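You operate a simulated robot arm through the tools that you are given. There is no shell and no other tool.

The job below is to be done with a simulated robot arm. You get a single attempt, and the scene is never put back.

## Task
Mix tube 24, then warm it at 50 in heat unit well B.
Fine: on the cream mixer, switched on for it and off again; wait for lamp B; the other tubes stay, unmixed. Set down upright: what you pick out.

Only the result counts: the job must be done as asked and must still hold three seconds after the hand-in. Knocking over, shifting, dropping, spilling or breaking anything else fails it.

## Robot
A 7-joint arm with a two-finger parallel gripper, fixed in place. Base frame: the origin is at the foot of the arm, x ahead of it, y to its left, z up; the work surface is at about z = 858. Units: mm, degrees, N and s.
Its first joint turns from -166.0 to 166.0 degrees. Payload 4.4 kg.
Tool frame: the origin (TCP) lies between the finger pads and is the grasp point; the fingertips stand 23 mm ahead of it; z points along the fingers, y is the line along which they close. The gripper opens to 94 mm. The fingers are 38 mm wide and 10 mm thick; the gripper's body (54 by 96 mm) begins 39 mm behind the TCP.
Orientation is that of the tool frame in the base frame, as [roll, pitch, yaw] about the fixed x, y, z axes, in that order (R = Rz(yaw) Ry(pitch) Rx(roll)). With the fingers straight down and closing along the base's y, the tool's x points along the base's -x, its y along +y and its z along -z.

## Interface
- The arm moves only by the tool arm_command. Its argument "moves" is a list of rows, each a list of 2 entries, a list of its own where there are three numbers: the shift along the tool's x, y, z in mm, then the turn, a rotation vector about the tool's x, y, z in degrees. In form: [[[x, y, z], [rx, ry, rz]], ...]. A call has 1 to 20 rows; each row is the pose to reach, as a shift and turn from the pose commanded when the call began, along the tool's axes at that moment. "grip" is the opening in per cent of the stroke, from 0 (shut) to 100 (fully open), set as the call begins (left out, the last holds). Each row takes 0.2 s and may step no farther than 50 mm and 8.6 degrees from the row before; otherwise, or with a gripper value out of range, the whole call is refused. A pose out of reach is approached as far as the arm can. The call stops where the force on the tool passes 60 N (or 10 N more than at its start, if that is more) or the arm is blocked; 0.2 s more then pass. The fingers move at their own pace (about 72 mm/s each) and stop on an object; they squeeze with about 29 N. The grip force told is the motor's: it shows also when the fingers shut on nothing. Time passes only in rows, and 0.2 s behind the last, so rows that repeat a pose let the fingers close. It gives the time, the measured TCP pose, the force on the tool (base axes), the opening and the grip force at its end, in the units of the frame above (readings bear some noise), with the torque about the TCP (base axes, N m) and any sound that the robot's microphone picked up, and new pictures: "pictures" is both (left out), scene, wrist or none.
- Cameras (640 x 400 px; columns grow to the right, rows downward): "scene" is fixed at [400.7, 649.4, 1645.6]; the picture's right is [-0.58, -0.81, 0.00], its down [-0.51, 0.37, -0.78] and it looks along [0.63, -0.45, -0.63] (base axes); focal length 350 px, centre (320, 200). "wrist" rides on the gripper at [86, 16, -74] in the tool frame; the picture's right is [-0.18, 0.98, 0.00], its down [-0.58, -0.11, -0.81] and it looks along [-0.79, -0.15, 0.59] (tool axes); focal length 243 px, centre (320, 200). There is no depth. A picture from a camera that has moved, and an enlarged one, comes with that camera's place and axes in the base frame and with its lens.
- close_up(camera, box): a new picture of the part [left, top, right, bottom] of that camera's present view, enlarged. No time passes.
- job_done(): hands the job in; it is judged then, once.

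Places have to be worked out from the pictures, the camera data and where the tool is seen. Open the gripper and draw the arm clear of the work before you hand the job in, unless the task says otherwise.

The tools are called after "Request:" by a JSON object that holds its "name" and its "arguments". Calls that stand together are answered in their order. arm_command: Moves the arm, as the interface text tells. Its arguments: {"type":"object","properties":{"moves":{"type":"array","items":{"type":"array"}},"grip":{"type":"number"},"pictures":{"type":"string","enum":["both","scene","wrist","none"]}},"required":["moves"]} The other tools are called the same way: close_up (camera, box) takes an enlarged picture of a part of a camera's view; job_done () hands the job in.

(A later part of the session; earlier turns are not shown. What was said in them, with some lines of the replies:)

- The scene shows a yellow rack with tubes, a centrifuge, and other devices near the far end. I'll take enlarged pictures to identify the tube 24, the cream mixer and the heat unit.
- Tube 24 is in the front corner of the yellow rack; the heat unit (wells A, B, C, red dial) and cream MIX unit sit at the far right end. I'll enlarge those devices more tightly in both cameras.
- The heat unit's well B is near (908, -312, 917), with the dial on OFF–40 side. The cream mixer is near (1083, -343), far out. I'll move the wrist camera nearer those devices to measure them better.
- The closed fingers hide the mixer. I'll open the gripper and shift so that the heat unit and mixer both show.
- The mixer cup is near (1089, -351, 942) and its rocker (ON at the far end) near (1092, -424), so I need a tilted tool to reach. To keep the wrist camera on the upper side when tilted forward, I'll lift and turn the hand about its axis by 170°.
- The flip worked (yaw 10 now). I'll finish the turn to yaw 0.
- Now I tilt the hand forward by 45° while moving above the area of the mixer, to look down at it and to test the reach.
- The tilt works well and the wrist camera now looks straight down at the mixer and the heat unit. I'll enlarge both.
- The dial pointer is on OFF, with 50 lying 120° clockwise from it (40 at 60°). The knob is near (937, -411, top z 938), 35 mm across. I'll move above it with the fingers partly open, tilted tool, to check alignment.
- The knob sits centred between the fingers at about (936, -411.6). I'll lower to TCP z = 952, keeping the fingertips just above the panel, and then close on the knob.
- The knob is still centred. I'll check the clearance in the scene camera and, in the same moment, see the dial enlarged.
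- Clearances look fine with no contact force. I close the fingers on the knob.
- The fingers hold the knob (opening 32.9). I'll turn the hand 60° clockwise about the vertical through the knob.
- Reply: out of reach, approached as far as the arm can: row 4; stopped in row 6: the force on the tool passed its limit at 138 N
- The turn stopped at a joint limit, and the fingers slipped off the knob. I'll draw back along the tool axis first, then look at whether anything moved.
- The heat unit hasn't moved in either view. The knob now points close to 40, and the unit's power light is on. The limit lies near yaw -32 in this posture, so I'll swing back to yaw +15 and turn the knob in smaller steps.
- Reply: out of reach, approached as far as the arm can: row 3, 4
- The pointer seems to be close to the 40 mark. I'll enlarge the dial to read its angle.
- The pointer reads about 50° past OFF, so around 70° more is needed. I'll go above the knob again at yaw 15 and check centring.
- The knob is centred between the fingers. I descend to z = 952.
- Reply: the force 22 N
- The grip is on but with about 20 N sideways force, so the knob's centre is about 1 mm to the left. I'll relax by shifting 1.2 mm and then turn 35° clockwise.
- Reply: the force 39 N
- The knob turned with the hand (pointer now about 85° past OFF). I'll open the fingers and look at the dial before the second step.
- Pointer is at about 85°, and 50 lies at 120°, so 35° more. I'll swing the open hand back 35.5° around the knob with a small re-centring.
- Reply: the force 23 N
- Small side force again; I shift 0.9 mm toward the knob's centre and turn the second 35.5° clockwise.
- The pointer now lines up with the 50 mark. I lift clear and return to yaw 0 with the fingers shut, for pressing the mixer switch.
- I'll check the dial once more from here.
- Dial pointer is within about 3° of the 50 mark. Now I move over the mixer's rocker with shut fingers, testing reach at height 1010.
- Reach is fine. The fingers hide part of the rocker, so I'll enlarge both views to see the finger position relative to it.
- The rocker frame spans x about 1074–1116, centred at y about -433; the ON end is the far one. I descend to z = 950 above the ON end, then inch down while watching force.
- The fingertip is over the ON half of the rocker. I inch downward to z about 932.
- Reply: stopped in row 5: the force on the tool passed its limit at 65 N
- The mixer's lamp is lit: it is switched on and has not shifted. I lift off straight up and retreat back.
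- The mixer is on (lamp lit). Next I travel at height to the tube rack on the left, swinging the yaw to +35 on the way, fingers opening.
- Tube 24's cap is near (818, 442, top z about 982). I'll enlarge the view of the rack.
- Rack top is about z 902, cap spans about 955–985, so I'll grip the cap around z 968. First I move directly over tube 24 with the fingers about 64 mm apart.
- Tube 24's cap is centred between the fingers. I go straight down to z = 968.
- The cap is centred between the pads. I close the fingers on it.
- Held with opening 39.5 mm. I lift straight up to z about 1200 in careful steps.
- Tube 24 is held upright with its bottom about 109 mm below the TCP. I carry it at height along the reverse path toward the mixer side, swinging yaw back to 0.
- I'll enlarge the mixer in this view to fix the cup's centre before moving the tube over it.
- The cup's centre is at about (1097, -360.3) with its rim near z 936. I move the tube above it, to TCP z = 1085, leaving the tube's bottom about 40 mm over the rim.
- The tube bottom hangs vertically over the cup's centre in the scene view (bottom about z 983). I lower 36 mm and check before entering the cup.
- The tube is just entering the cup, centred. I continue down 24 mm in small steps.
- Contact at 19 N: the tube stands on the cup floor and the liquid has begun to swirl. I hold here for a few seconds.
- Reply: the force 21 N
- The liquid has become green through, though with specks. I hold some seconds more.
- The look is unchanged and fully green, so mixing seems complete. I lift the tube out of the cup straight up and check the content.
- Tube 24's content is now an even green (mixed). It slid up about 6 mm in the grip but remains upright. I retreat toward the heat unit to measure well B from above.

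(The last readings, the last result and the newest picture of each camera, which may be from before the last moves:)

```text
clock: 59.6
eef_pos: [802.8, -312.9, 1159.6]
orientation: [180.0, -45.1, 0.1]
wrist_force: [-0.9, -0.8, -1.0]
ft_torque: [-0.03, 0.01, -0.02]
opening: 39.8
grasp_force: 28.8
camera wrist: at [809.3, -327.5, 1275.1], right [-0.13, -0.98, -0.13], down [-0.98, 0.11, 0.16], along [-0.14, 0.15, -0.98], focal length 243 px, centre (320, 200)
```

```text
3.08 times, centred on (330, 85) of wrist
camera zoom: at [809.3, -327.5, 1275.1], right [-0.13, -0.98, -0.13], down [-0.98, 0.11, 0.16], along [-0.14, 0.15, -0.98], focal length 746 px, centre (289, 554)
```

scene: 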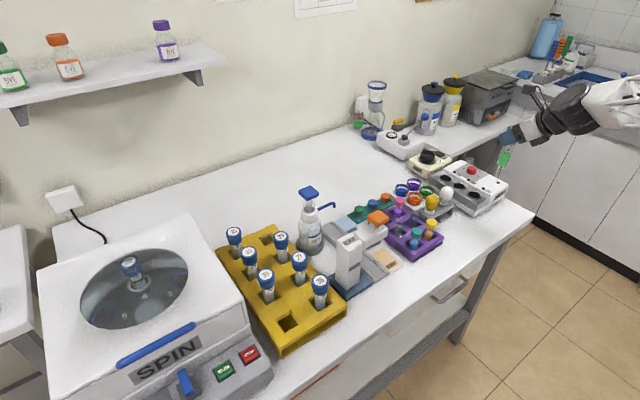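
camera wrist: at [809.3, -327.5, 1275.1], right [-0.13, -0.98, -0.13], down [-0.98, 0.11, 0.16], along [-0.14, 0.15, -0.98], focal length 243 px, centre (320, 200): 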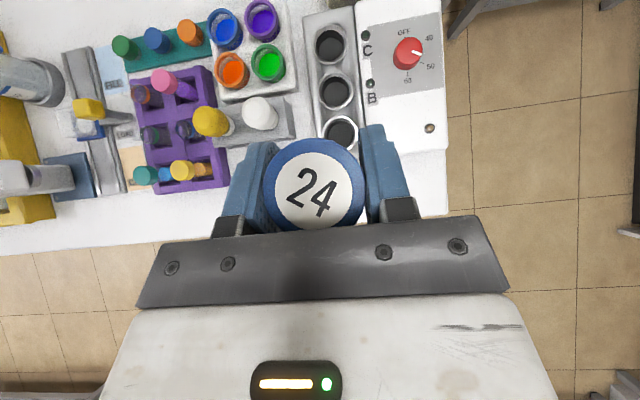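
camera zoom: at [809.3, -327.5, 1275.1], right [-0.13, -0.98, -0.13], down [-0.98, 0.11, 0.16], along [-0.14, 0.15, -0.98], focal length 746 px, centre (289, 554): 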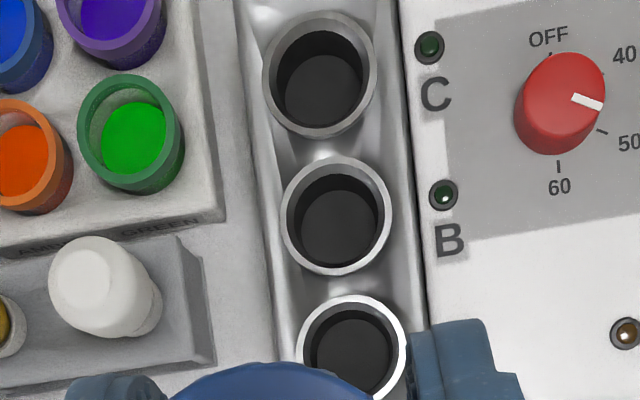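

Well B's centre works out at about (909, -314.5) with its rim near z 917 and 42 mm bore. I move the tube over it, bottom still about 40 mm above.

Request:
{"name": "arm_command", "arguments": {"moves": [[[1.5, 0.4, 37], [0, 0, 0]], [[3, 0.9, 74], [0, 0, 0]], [[4.5, 1.3, 111], [0, 0, 0]], [[6, 1.7, 147.4], [0, 0, 0]], [[6, 1.7, 147.4], [0, 0, 0]]]}}

Request:
{"name": "close_up", "arguments": {"camera": "scene", "box": [430, 120, 530, 210]}}

Request:
{"name": "close_up", "arguments": {"camera": "wrist", "box": [220, 90, 420, 240]}}

```text
clock: 60.8
eef_pos: [909.6, -314.6, 1061.3]
orientation: [179.9, -45.2, 0.2]
wrist_force: [0.2, 0.6, -0.7]
ft_torque: [0.02, -0.02, -0.03]
opening: 39.9
grasp_force: 29.1
camera wrist: at [916.6, -330.2, 1174.9], right [-0.13, -0.98, -0.13], down [-0.98, 0.11, 0.16], along [-0.14, 0.15, -0.98], focal length 243 px, centre (320, 200)
```

scene: 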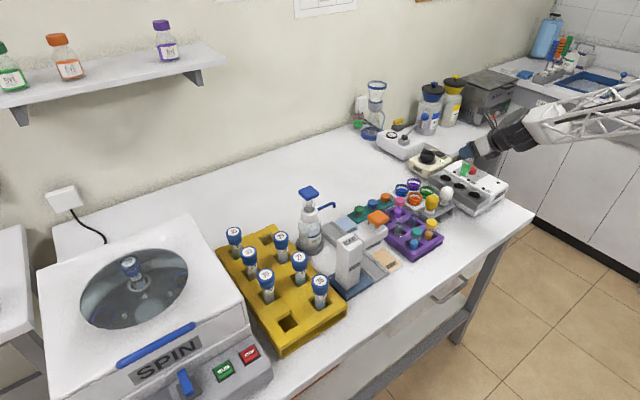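
wrist: 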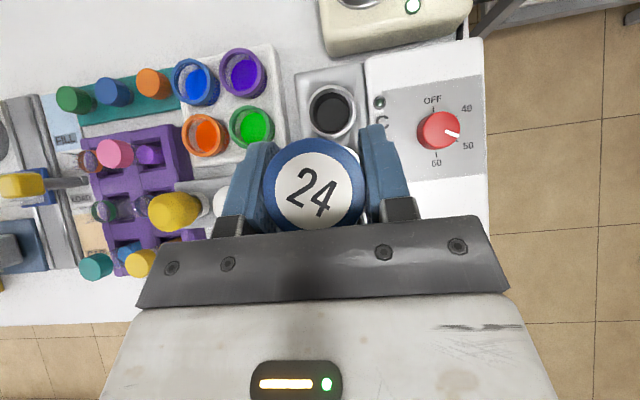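

```text
4.44 times, centred on (480, 165) of scene
camera zoom: at [400.7, 649.4, 1645.6], right [-0.58, -0.81, 0.0], down [-0.51, 0.37, -0.78], along [0.63, -0.45, -0.63], focal length 1554 px, centre (-391, 356)
```

zoom: 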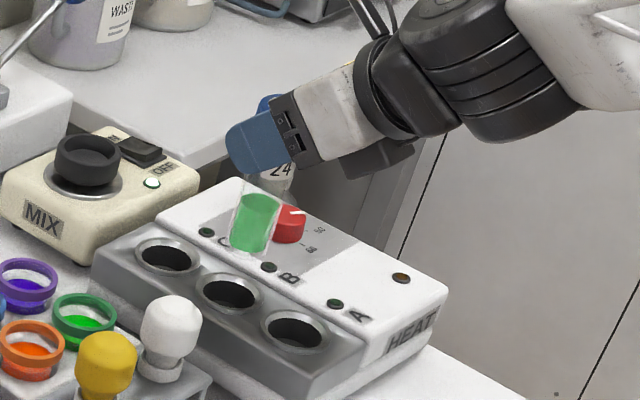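

```text
2.67 times, centred on (320, 165) of wrist
camera zoom: at [916.6, -330.2, 1174.9], right [-0.13, -0.98, -0.13], down [-0.98, 0.11, 0.16], along [-0.14, 0.15, -0.98], focal length 647 px, centre (320, 293)
```

zoom: 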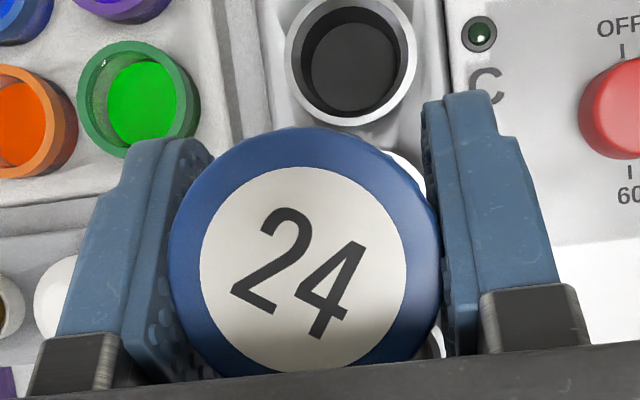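

The tube hangs nearly over well B; the scene view suggests shifting 1 mm toward +y. I lower to just above the rim and check.

Request:
{"name": "arm_command", "arguments": {"moves": [[[-11, -0.5, 11.5], [0, 0, 0]], [[-22.3, -1, 23], [0, 0, 0]], [[-22.3, -1, 23], [0, 0, 0]]], "pictures": "scene"}}

Request:
{"name": "close_up", "arguments": {"camera": "scene", "box": [445, 150, 505, 210]}}

Request:
{"name": "close_up", "arguments": {"camera": "wrist", "box": [220, 60, 420, 240]}}

```text
clock: 61.6
eef_pos: [908.0, -314.0, 1027.6]
orientation: [179.8, -45.1, 0.0]
wrist_force: [-0.2, 0.5, -0.9]
ft_torque: [0.0, 0.01, -0.02]
opening: 39.6
grasp_force: 28.7
```

scene: 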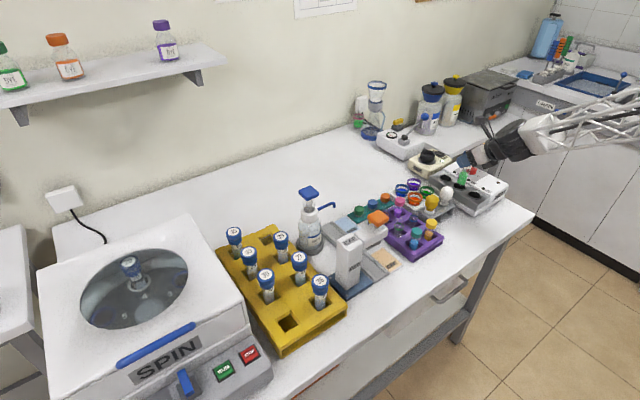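

```text
6.67 times, centred on (475, 180) of scene
camera zoom: at [400.7, 649.4, 1645.6], right [-0.58, -0.81, 0.0], down [-0.51, 0.37, -0.78], along [0.63, -0.45, -0.63], focal length 2331 px, centre (-713, 333)
```

zoom: 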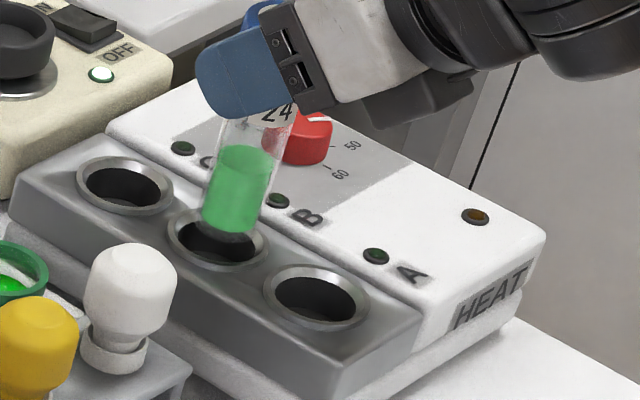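

```text
2.22 times, centred on (320, 150) of wrist
camera zoom: at [915.7, -329.3, 1142.6], right [-0.13, -0.98, -0.13], down [-0.98, 0.11, 0.16], along [-0.14, 0.15, -0.98], focal length 539 px, centre (320, 311)
```

zoom: 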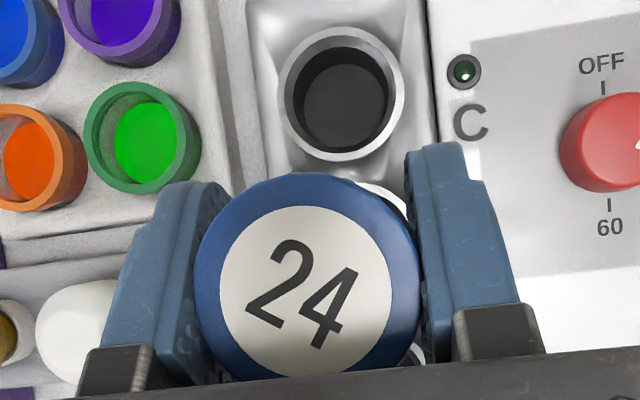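

The tube seems to lean slightly relative to vertical. I'll enlarge further to measure the lean and the position relative to the well.

Request:
{"name": "close_up", "arguments": {"camera": "scene", "box": [455, 145, 495, 195]}}

Request:
{"name": "close_up", "arguments": {"camera": "wrist", "box": [260, 120, 380, 240]}}

```text
8.00 times, centred on (475, 170) of scene
camera zoom: at [400.7, 649.4, 1645.6], right [-0.58, -0.81, 0.0], down [-0.51, 0.37, -0.78], along [0.63, -0.45, -0.63], focal length 2798 px, centre (-920, 440)
```

zoom: 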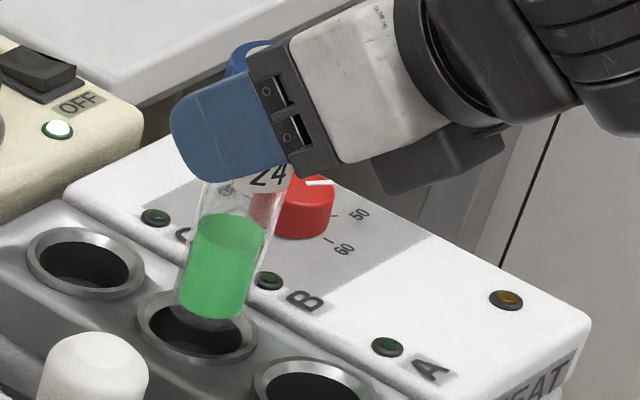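

```text
3.33 times, centred on (320, 180) of wrist
camera zoom: at [915.7, -329.3, 1142.6], right [-0.13, -0.98, -0.13], down [-0.98, 0.11, 0.16], along [-0.14, 0.15, -0.98], focal length 809 px, centre (320, 267)
```

zoom: 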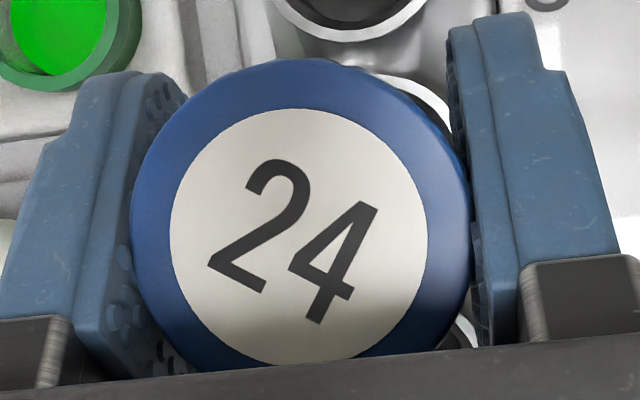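

The tube leans about 4–5° with its bottom toward the robot, and its bottom sits about 4 mm off the well's centre. I correct with a 4° tilt about the closing axis and a small shift.

Request:
{"name": "arm_command", "arguments": {"moves": [[[-1, -1, -1], [0, 2, 0]], [[-2.1, -2.2, -2.1], [0, 4, 0]], [[-2.1, -2.2, -2.1], [0, 4, 0]]], "pictures": "none"}}

Request:
{"name": "close_up", "arguments": {"camera": "scene", "box": [455, 145, 495, 195]}}

Request:
{"name": "close_up", "arguments": {"camera": "wrist", "box": [220, 60, 420, 240]}}

```text
clock: 62.4
eef_pos: [905.0, -312.1, 1027.0]
orientation: [179.9, -49.2, 0.1]
wrist_force: [1.0, 0.5, 0.0]
ft_torque: [-0.01, 0.01, 0.01]
opening: 40.0
grasp_force: 29.3
```

```text
8.00 times, centred on (475, 170) of scene
camera zoom: at [400.7, 649.4, 1645.6], right [-0.58, -0.81, 0.0], down [-0.51, 0.37, -0.78], along [0.63, -0.45, -0.63], focal length 2798 px, centre (-920, 440)
```

zoom: 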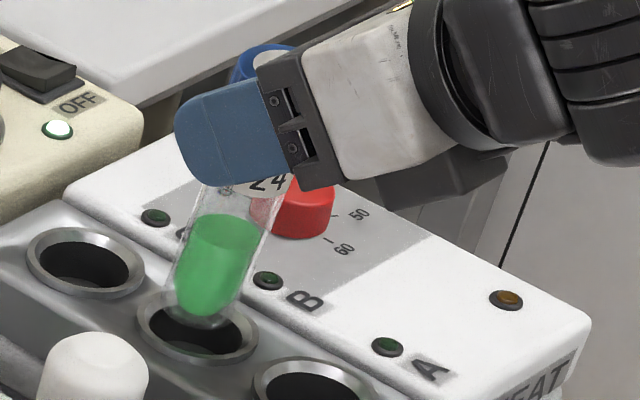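

```text
2.22 times, centred on (320, 150) of wrist
camera zoom: at [904.8, -327.8, 1142.6], right [-0.12, -0.98, -0.14], down [-0.99, 0.11, 0.09], along [-0.07, 0.15, -0.99], focal length 539 px, centre (320, 311)
```

zoom: 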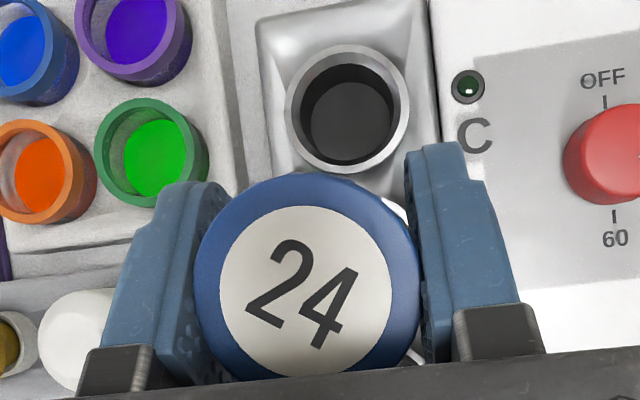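

The tube is now vertical and centred over well B. I lower it in small steps, 36 mm first.

Request:
{"name": "arm_command", "arguments": {"moves": [[[-4.5, 0, 3.9], [0, 0, 0]], [[-9.1, 0, 7.9], [0, 0, 0]], [[-13.6, 0, 11.8], [0, 0, 0]], [[-18.1, 0, 15.7], [0, 0, 0]], [[-22.7, 0, 19.6], [0, 0, 0]], [[-27.2, 0, 23.6], [0, 0, 0]]], "pictures": "none"}}

Request:
{"name": "close_up", "arguments": {"camera": "scene", "box": [455, 145, 495, 195]}}

```text
clock: 63.8
eef_pos: [906.8, -311.8, 995.3]
orientation: [179.8, -49.3, 0.3]
wrist_force: [1.4, -4.0, 22.2]
ft_torque: [-0.32, 0.0, 0.07]
opening: 40.3
grasp_force: 28.9
```

```text
8.00 times, centred on (475, 170) of scene
camera zoom: at [400.7, 649.4, 1645.6], right [-0.58, -0.81, 0.0], down [-0.51, 0.37, -0.78], along [0.63, -0.45, -0.63], focal length 2798 px, centre (-920, 440)
```

zoom: 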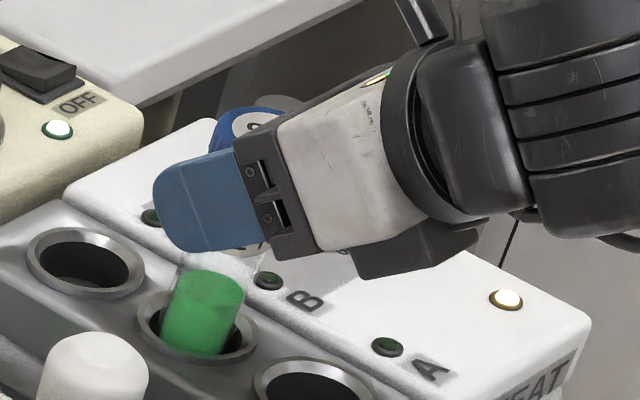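

Contact: the tube stands on well B's floor (about z 894), and the heat unit's heating light came on. I relieve the pressing force by raising 3.5 mm before releasing.

Request:
{"name": "arm_command", "arguments": {"moves": [[[1.3, 0, -1.1], [0, 0, 0]], [[2.6, 0, -2.3], [0, 0, 0]], [[2.6, 0, -2.3], [0, 0, 0]]]}}

Request:
{"name": "close_up", "arguments": {"camera": "scene", "box": [445, 140, 505, 200]}}

Request:
{"name": "close_up", "arguments": {"camera": "wrist", "box": [220, 60, 420, 240]}}

```text
clock: 64.6
eef_pos: [905.6, -310.6, 994.3]
orientation: [180.0, -49.1, 0.1]
wrist_force: [1.7, 0.7, 5.7]
ft_torque: [0.06, -0.08, 0.0]
opening: 39.6
grasp_force: 28.9
camera wrist: at [905.0, -327.4, 1108.6], right [-0.12, -0.98, -0.14], down [-0.99, 0.11, 0.09], along [-0.07, 0.15, -0.99], focal length 243 px, centre (320, 200)
```

scene: 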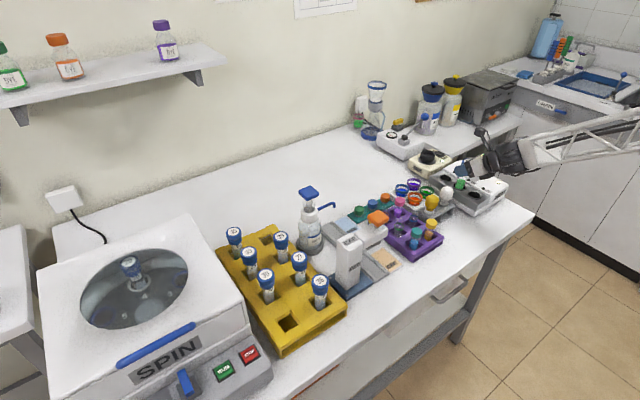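
wrist: 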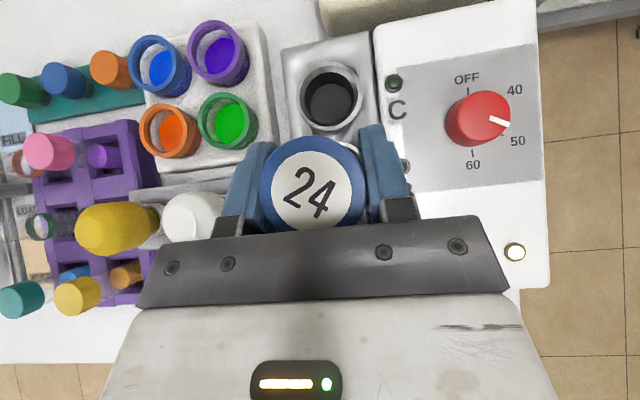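

```text
6.67 times, centred on (475, 170) of scene
camera zoom: at [400.7, 649.4, 1645.6], right [-0.58, -0.81, 0.0], down [-0.51, 0.37, -0.78], along [0.63, -0.45, -0.63], focal length 2331 px, centre (-713, 400)
```

zoom: 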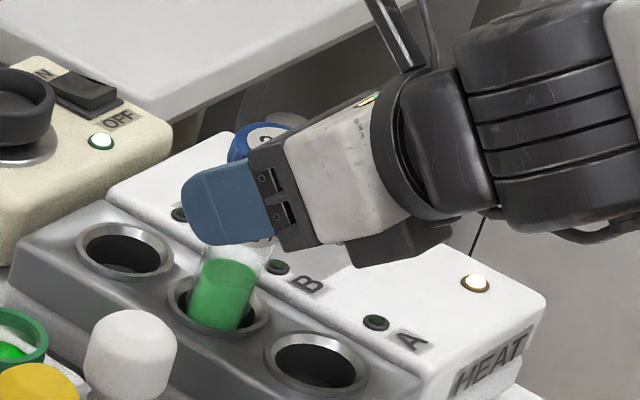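

```text
2.22 times, centred on (320, 150) of wrist
camera zoom: at [905.0, -327.4, 1108.6], right [-0.12, -0.98, -0.14], down [-0.99, 0.11, 0.09], along [-0.07, 0.15, -0.99], focal length 539 px, centre (320, 311)
```

zoom: 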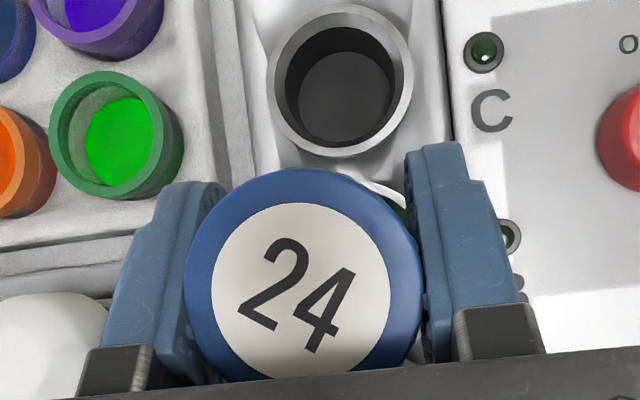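

The force dropped to about 6 N and the tube stands vertically in well B. I open the fingers slightly to release it, and watch whether it stays upright.

Request:
{"name": "arm_command", "arguments": {"moves": [[[0, 0, 0], [0, 0, 0]], [[0, 0, 0], [0, 0, 0]], [[0, 0, 0], [0, 0, 0]]], "grip": 52}}

Request:
{"name": "close_up", "arguments": {"camera": "scene", "box": [445, 140, 505, 200]}}

Request:
{"name": "close_up", "arguments": {"camera": "wrist", "box": [220, 60, 420, 240]}}

```text
clock: 65.4
eef_pos: [906.5, -311.8, 994.5]
orientation: [179.9, -49.2, 0.1]
wrist_force: [-0.6, -0.2, -1.0]
ft_torque: [-0.03, 0.03, -0.01]
opening: 49.0
grasp_force: 0.0
camera wrist: at [905.2, -327.5, 1109.7], right [-0.12, -0.98, -0.14], down [-0.99, 0.11, 0.09], along [-0.07, 0.15, -0.99], focal length 243 px, centre (320, 200)
```

scene: 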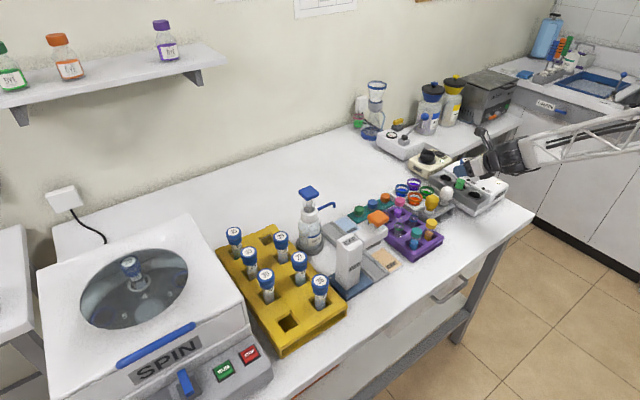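
wrist: 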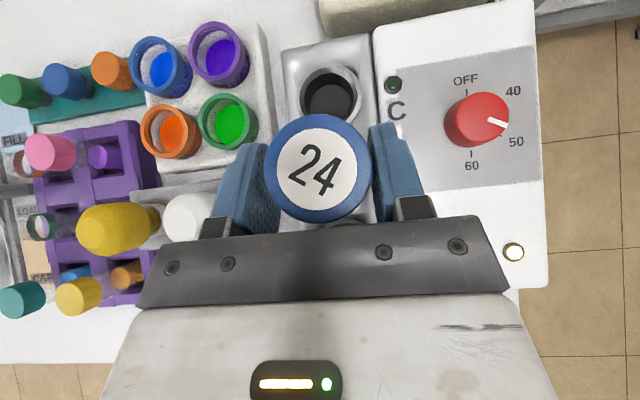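

```text
6.67 times, centred on (475, 170) of scene
camera zoom: at [400.7, 649.4, 1645.6], right [-0.58, -0.81, 0.0], down [-0.51, 0.37, -0.78], along [0.63, -0.45, -0.63], focal length 2331 px, centre (-713, 400)
```

zoom: 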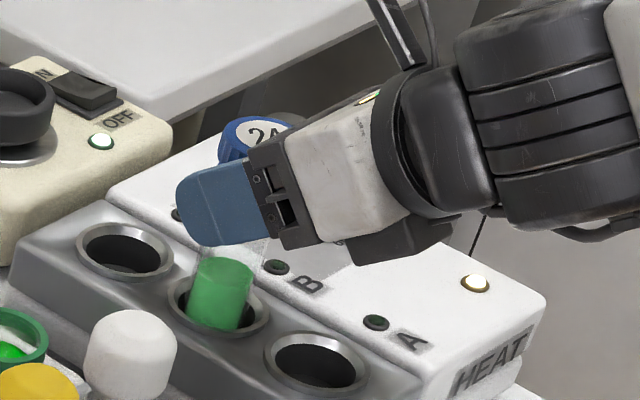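

```text
2.22 times, centred on (320, 150) of wrist
camera zoom: at [905.2, -327.5, 1109.7], right [-0.12, -0.98, -0.14], down [-0.99, 0.11, 0.09], along [-0.07, 0.15, -0.99], focal length 539 px, centre (320, 311)
```

zoom: 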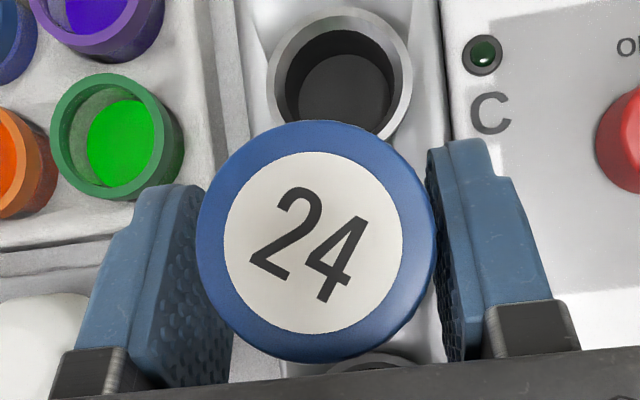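

The tube is released and stands in well B with the heating light on; it settled slightly forward. I open the fingers wider and retreat backward along the tool axis, keeping clear of the cap.

Request:
{"name": "arm_command", "arguments": {"moves": [[[0, 0, 0], [0, 0, 0]], [[0, 0, 0], [0, 0, 0]], [[0, 0, -20], [0, 0, 0]], [[0, 0, -50], [0, 0, 0]], [[0, 0, -90], [0, 0, 0]], [[0, 0, -130], [0, 0, 0]], [[0, 0, -130], [0, 0, 0]]], "grip": 80}}

Request:
{"name": "close_up", "arguments": {"camera": "scene", "box": [440, 130, 510, 210]}}

Request:
{"name": "close_up", "arguments": {"camera": "wrist", "box": [250, 40, 450, 230]}}

```text
clock: 67.0
eef_pos: [807.6, -312.3, 1080.4]
orientation: [179.9, -49.0, 0.0]
wrist_force: [-0.6, 0.4, -0.2]
ft_torque: [0.0, 0.0, 0.0]
opening: 75.2
grasp_force: 0.0
camera wrist: at [806.3, -327.1, 1194.8], right [-0.12, -0.98, -0.14], down [-0.99, 0.11, 0.09], along [-0.07, 0.15, -0.99], focal length 243 px, centre (320, 200)
```

scene: 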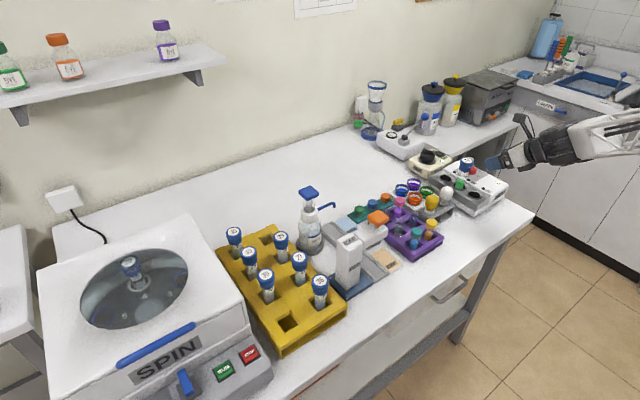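
wrist: 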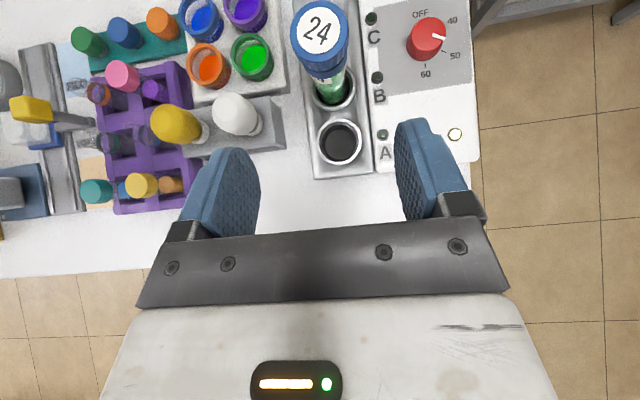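

```text
5.00 times, centred on (475, 170) of scene
camera zoom: at [400.7, 649.4, 1645.6], right [-0.58, -0.81, 0.0], down [-0.51, 0.37, -0.78], along [0.63, -0.45, -0.63], focal length 1748 px, centre (-455, 350)
```

zoom: 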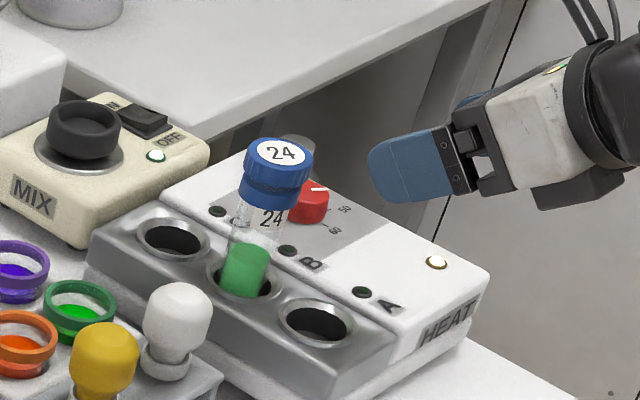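

```text
2.11 times, centred on (350, 135) of wrist
camera zoom: at [806.3, -327.1, 1194.8], right [-0.12, -0.98, -0.14], down [-0.99, 0.11, 0.09], along [-0.07, 0.15, -0.99], focal length 511 px, centre (257, 337)
```

zoom: 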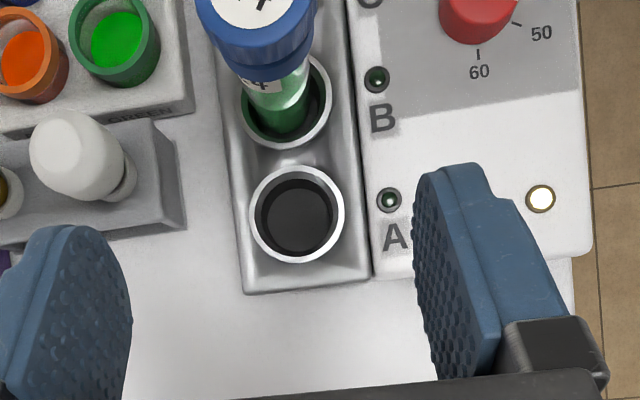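

The tube stands upright in well B (its axis matches the vertical in the scene view). Next I go to switch off the mixer: first sideways and up with fingers shut, tilt back to 45°.

Request:
{"name": "arm_command", "arguments": {"moves": [[[17.5, 40.3, -5.3], [0, -1.4, 0]], [[35, 80.7, -10.5], [0, -2.8, 0]], [[52.5, 121, -15.8], [0, -4.1, 0]], [[52.5, 121, -15.8], [0, -4.1, 0]]], "grip": 0, "pictures": "none"}}

```text
clock: 68.0
eef_pos: [829.2, -434.3, 1130.6]
orientation: [179.9, -45.0, 0.0]
wrist_force: [-0.1, 0.9, 0.0]
ft_torque: [0.02, 0.02, 0.01]
opening: 0.0
grasp_force: 28.6
```

Now forward along y = -433 to hover above the OFF end of the rocker at z = 985.

Request:
{"name": "arm_command", "arguments": {"moves": [[[12.5, -0.1, 46.7], [0, 0, 0]], [[25.1, -0.2, 93.5], [0, 0, 0]], [[37.6, -0.3, 140.2], [0, 0, 0]], [[50.2, -0.5, 186.9], [0, 0, 0]], [[62.7, -0.6, 233.7], [0, 0, 0]], [[75.3, -0.7, 280.4], [0, 0, 0]], [[75.3, -0.7, 280.4], [0, 0, 0]]]}}

Request:
{"name": "close_up", "arguments": {"camera": "wrist", "box": [220, 90, 420, 230]}}

Request:
{"name": "close_up", "arguments": {"camera": "scene", "box": [400, 110, 490, 190]}}

```text
clock: 69.6
eef_pos: [1083.1, -431.9, 986.8]
orientation: [179.9, -45.0, 0.0]
wrist_force: [-1.1, -0.2, 0.2]
ft_torque: [0.04, -0.01, -0.02]
opening: 0.1
grasp_force: 28.6
camera wrist: at [1090.4, -447.5, 1101.3], right [-0.13, -0.98, -0.13], down [-0.98, 0.11, 0.16], along [-0.14, 0.15, -0.98], focal length 243 px, centre (320, 200)
```

scene: 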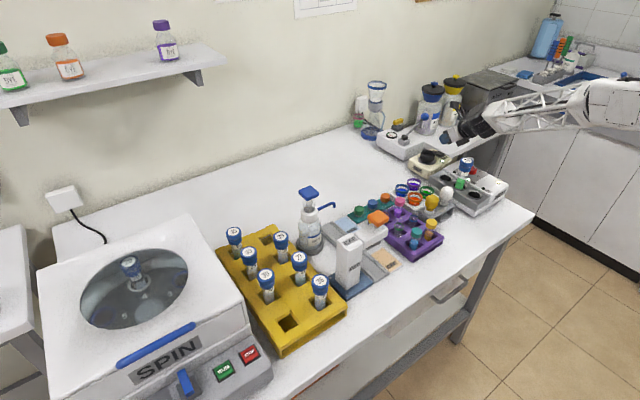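
wrist: 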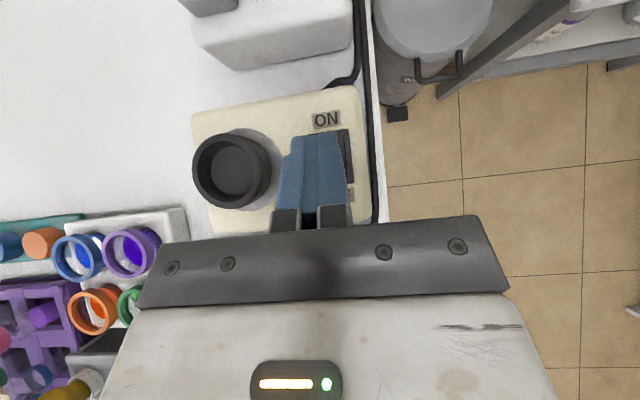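

```text
2.86 times, centred on (320, 160) of wrist
camera zoom: at [1090.4, -447.5, 1101.3], right [-0.13, -0.98, -0.13], down [-0.98, 0.11, 0.16], along [-0.14, 0.15, -0.98], focal length 693 px, centre (320, 314)
```

zoom: 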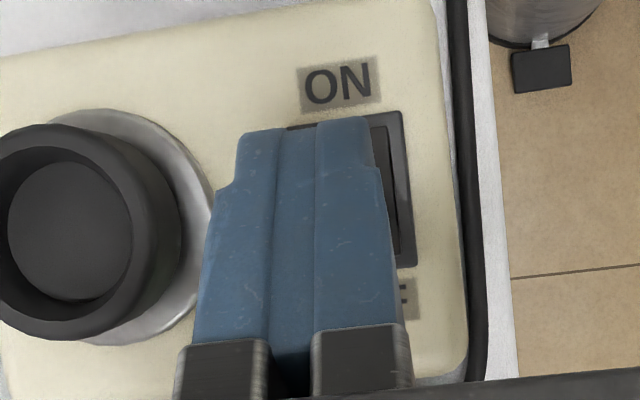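

```text
5.00 times, centred on (445, 150) of scene
camera zoom: at [400.7, 649.4, 1645.6], right [-0.58, -0.81, 0.0], down [-0.51, 0.37, -0.78], along [0.63, -0.45, -0.63], focal length 1748 px, centre (-305, 450)
```

zoom: 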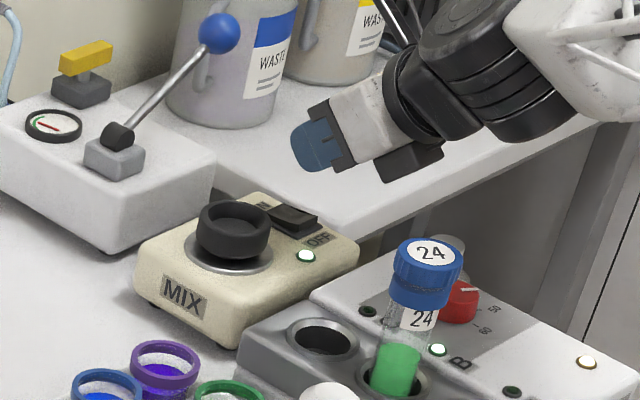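

Lamp B is already lit. The finger hovers over the rocker; I press the OFF end down in small steps.

Request:
{"name": "arm_command", "arguments": {"moves": [[[-13, 0, 11.7], [0, 0, 0]], [[-26.2, 0, 23.3], [0, 0, 0]], [[-28.3, 0, 25.4], [0, 0, 0]], [[-30.4, 0, 27.5], [0, 0, 0]], [[-32.5, 0, 29.7], [0, 0, 0]], [[-34.7, 0, 31.8], [0, 0, 0]]], "pictures": "scene"}}

Request:
{"name": "close_up", "arguments": {"camera": "scene", "box": [400, 110, 490, 190]}}

```text
clock: 71.0
eef_pos: [1079.2, -431.3, 946.3]
orientation: [179.7, -45.3, 0.3]
wrist_force: [-11.1, 8.7, 45.2]
ft_torque: [0.28, 0.19, 0.04]
opening: 0.0
grasp_force: 28.3
```

scene: 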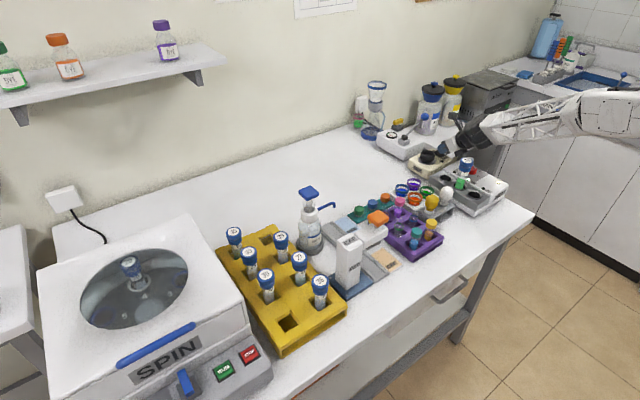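

```text
5.00 times, centred on (445, 150) of scene
camera zoom: at [400.7, 649.4, 1645.6], right [-0.58, -0.81, 0.0], down [-0.51, 0.37, -0.78], along [0.63, -0.45, -0.63], focal length 1748 px, centre (-305, 450)
```

zoom: 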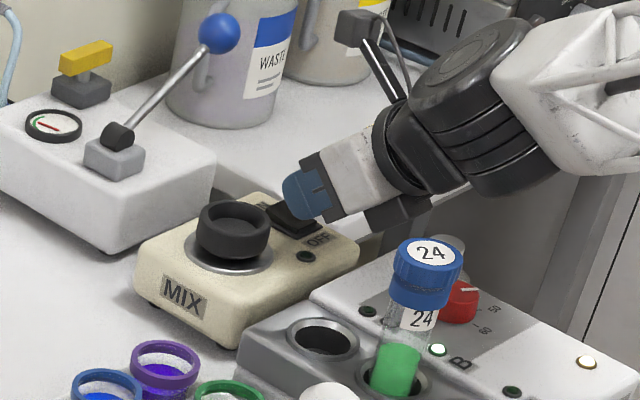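

The mixer's lamp is dark: it's switched off. I lift straight up and retreat back clear of everything.

Request:
{"name": "arm_command", "arguments": {"moves": [[[7, 0, -7], [0, 0, 0]], [[28.3, 0, -28.3], [0, 0, 0]], [[60, 0, -60], [0, 0, 0]], [[85, 0, -85], [0, 0, 0]], [[85, 0, -130], [0, 0, 0]], [[85, 0, -175], [0, 0, 0]], [[85, 0, -220], [0, 0, 0]], [[85, 0, -265], [0, 0, 0]], [[85, 0, -310], [0, 0, 0]], [[85, 0, -310], [0, 0, 0]]]}}

Request:
{"name": "close_up", "arguments": {"camera": "scene", "box": [400, 120, 520, 220]}}

Request:
{"name": "close_up", "arguments": {"camera": "wrist", "box": [220, 0, 460, 240]}}

```text
clock: 73.2
eef_pos: [920.0, -433.9, 1217.2]
orientation: [179.9, -45.0, 0.2]
wrist_force: [0.5, -0.1, 0.5]
ft_torque: [-0.03, -0.06, 0.02]
opening: 0.0
grasp_force: 28.7
camera wrist: at [927.5, -448.5, 1332.1], right [-0.13, -0.98, -0.13], down [-0.98, 0.11, 0.16], along [-0.14, 0.15, -0.98], focal length 243 px, centre (320, 200)
```

scene: 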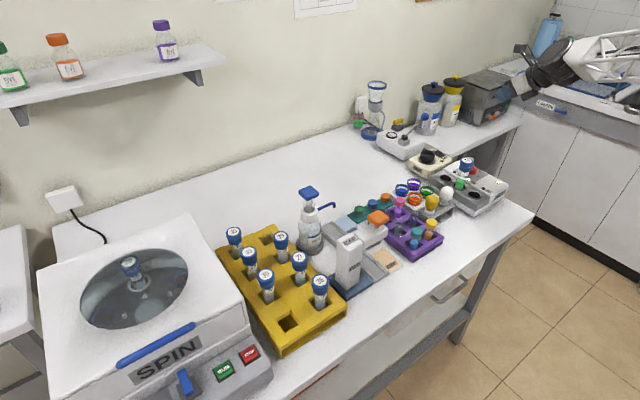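
wrist: 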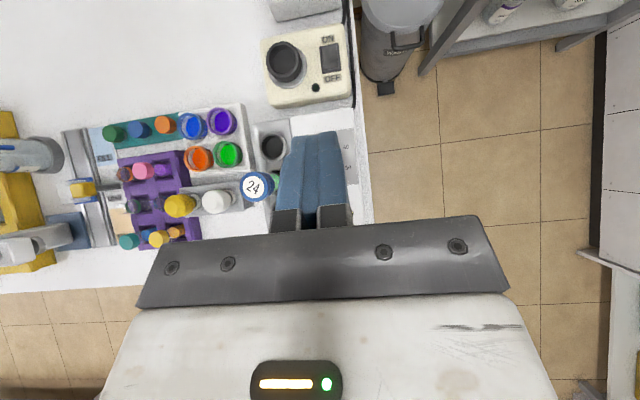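

```text
4.00 times, centred on (460, 170) of scene
camera zoom: at [400.7, 649.4, 1645.6], right [-0.58, -0.81, 0.0], down [-0.51, 0.37, -0.78], along [0.63, -0.45, -0.63], focal length 1399 px, centre (-240, 320)
```

zoom: 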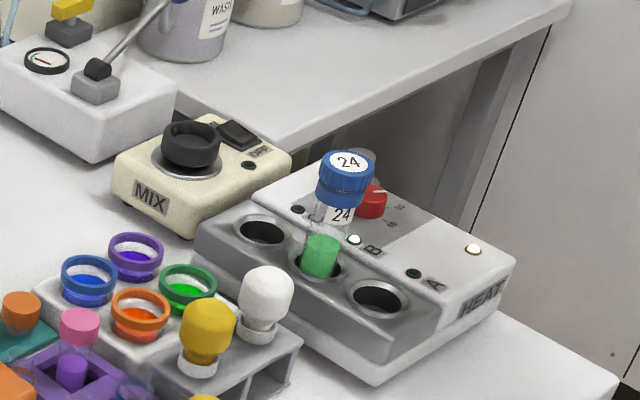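

```text
1.67 times, centred on (340, 120) of wrist
camera zoom: at [927.5, -448.5, 1332.1], right [-0.13, -0.98, -0.13], down [-0.98, 0.11, 0.16], along [-0.14, 0.15, -0.98], focal length 404 px, centre (287, 333)
```

zoom: 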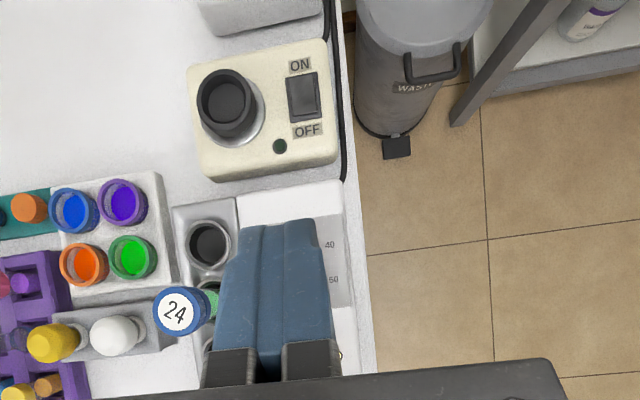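

Mixer off, tube 24 upright in well B, lamp B lit, and nothing has shifted in the scene view. I open the gripper, draw the arm back and wait a few seconds more to confirm that the state holds.

Request:
{"name": "arm_command", "arguments": {"moves": [[[0, 0, -40], [0, 0, 0]], [[0, 0, -80], [0, 0, 0]], [[0, 0, -120], [0, 0, 0]], [[0, 0, -150], [0, 0, 0]], [[0, 0, -150], [0, 0, 0]], [[0, 0, -150], [0, 0, 0]], [[0, 0, -150], [0, 0, 0]], [[0, 0, -150], [0, 0, 0]], [[0, 0, -150], [0, 0, 0]], [[0, 0, -150], [0, 0, 0]], [[0, 0, -150], [0, 0, 0]], [[0, 0, -150], [0, 0, 0]], [[0, 0, -150], [0, 0, 0]], [[0, 0, -150], [0, 0, 0]], [[0, 0, -150], [0, 0, 0]], [[0, 0, -150], [0, 0, 0]], [[0, 0, -150], [0, 0, 0]], [[0, 0, -150], [0, 0, 0]]], "grip": 100}}

Request:
{"name": "close_up", "arguments": {"camera": "scene", "box": [420, 130, 520, 220]}}

Request:
{"name": "close_up", "arguments": {"camera": "wrist", "box": [200, 60, 440, 220]}}

Request:
{"name": "close_up", "arguments": {"camera": "scene", "box": [200, 210, 360, 360]}}

```text
clock: 77.0
eef_pos: [813.3, -432.0, 1323.5]
orientation: [179.9, -45.1, 0.1]
wrist_force: [-0.3, -0.3, 0.3]
ft_torque: [0.0, -0.02, -0.02]
opening: 94.0
grasp_force: 0.1
camera wrist: at [821.1, -448.4, 1438.1], right [-0.13, -0.98, -0.13], down [-0.98, 0.11, 0.16], along [-0.14, 0.15, -0.98], focal length 243 px, centre (320, 200)
```

scene: 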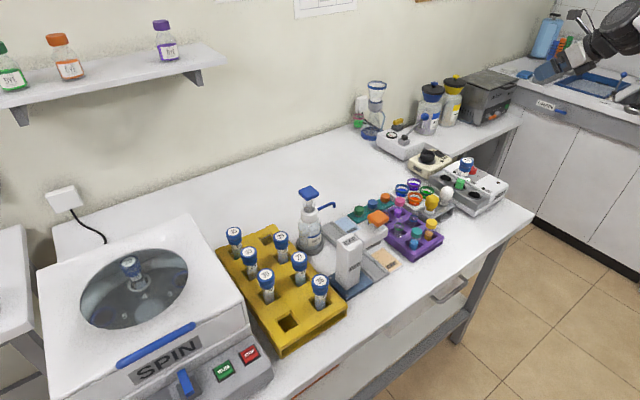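
wrist: 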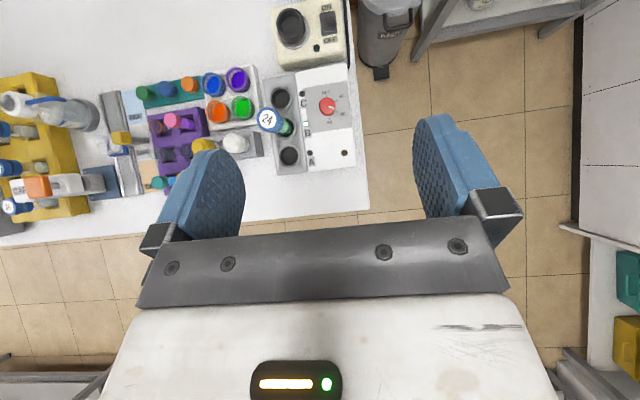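

```text
4.44 times, centred on (470, 175) of scene
camera zoom: at [400.7, 649.4, 1645.6], right [-0.58, -0.81, 0.0], down [-0.51, 0.37, -0.78], along [0.63, -0.45, -0.63], focal length 1554 px, centre (-347, 311)
```

zoom: 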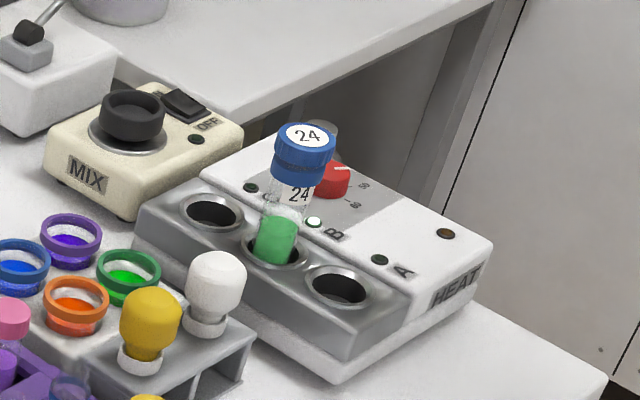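

```text
2.50 times, centred on (320, 140) of wrist
camera zoom: at [821.1, -448.4, 1438.1], right [-0.13, -0.98, -0.13], down [-0.98, 0.11, 0.16], along [-0.14, 0.15, -0.98], focal length 606 px, centre (320, 350)
```

zoom: 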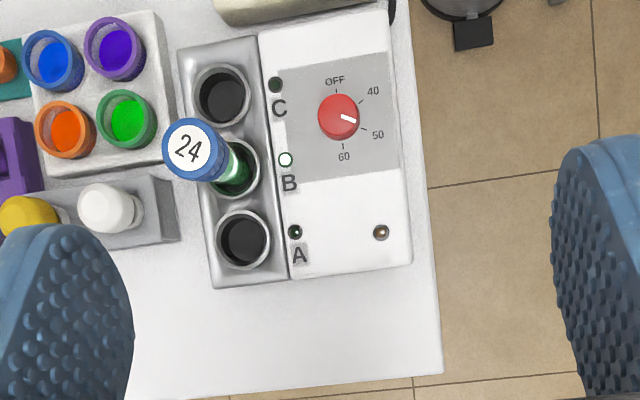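

```text
2.67 times, centred on (280, 285) of scene
camera zoom: at [400.7, 649.4, 1645.6], right [-0.58, -0.81, 0.0], down [-0.51, 0.37, -0.78], along [0.63, -0.45, -0.63], focal length 933 px, centre (427, -27)
```

zoom: 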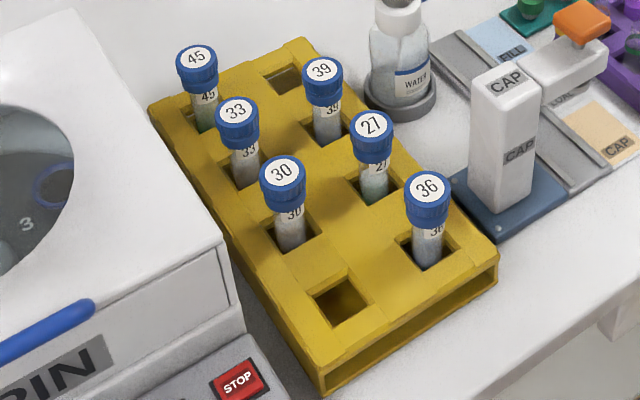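

Everything holds: lamp B lit, dial on 50, mixer off, tube 24 (mixed, even green) upright in well B, the other tubes in their places, gripper open and clear. I hand the job in.

Request:
{"name": "job_done", "arguments": {}}

```text
The job is handed in.
```

Tube 24 is mixed and warmed at 50, and I've handed the job in. It now stands upright in heat unit well B.

- **Mixing:** I switched the cream mixer on, held tube 24 in its cup for about seven seconds, and switched it off afterwards. The liquid came out an even green, and the mixer's lamp is dark again.
- **Warming:** The dial is set to 50. Lamp B came on about six seconds after the tube went in and was still lit at hand-in. I left the heat unit on, since the task did not ask for it to be turned off.
- **Other items:** The other tubes are still in the rack and unmixed, and I saw nothing shifted in the final pictures.
- **One slip:** On my first try at turning the dial, the arm reached its limit and the fingers slipped off the knob, with the force peaking at 138 N. The heat unit did not move, and I set the dial to 50 in smaller steps after that.

The gripper is open and the arm is drawn back clear of the work.
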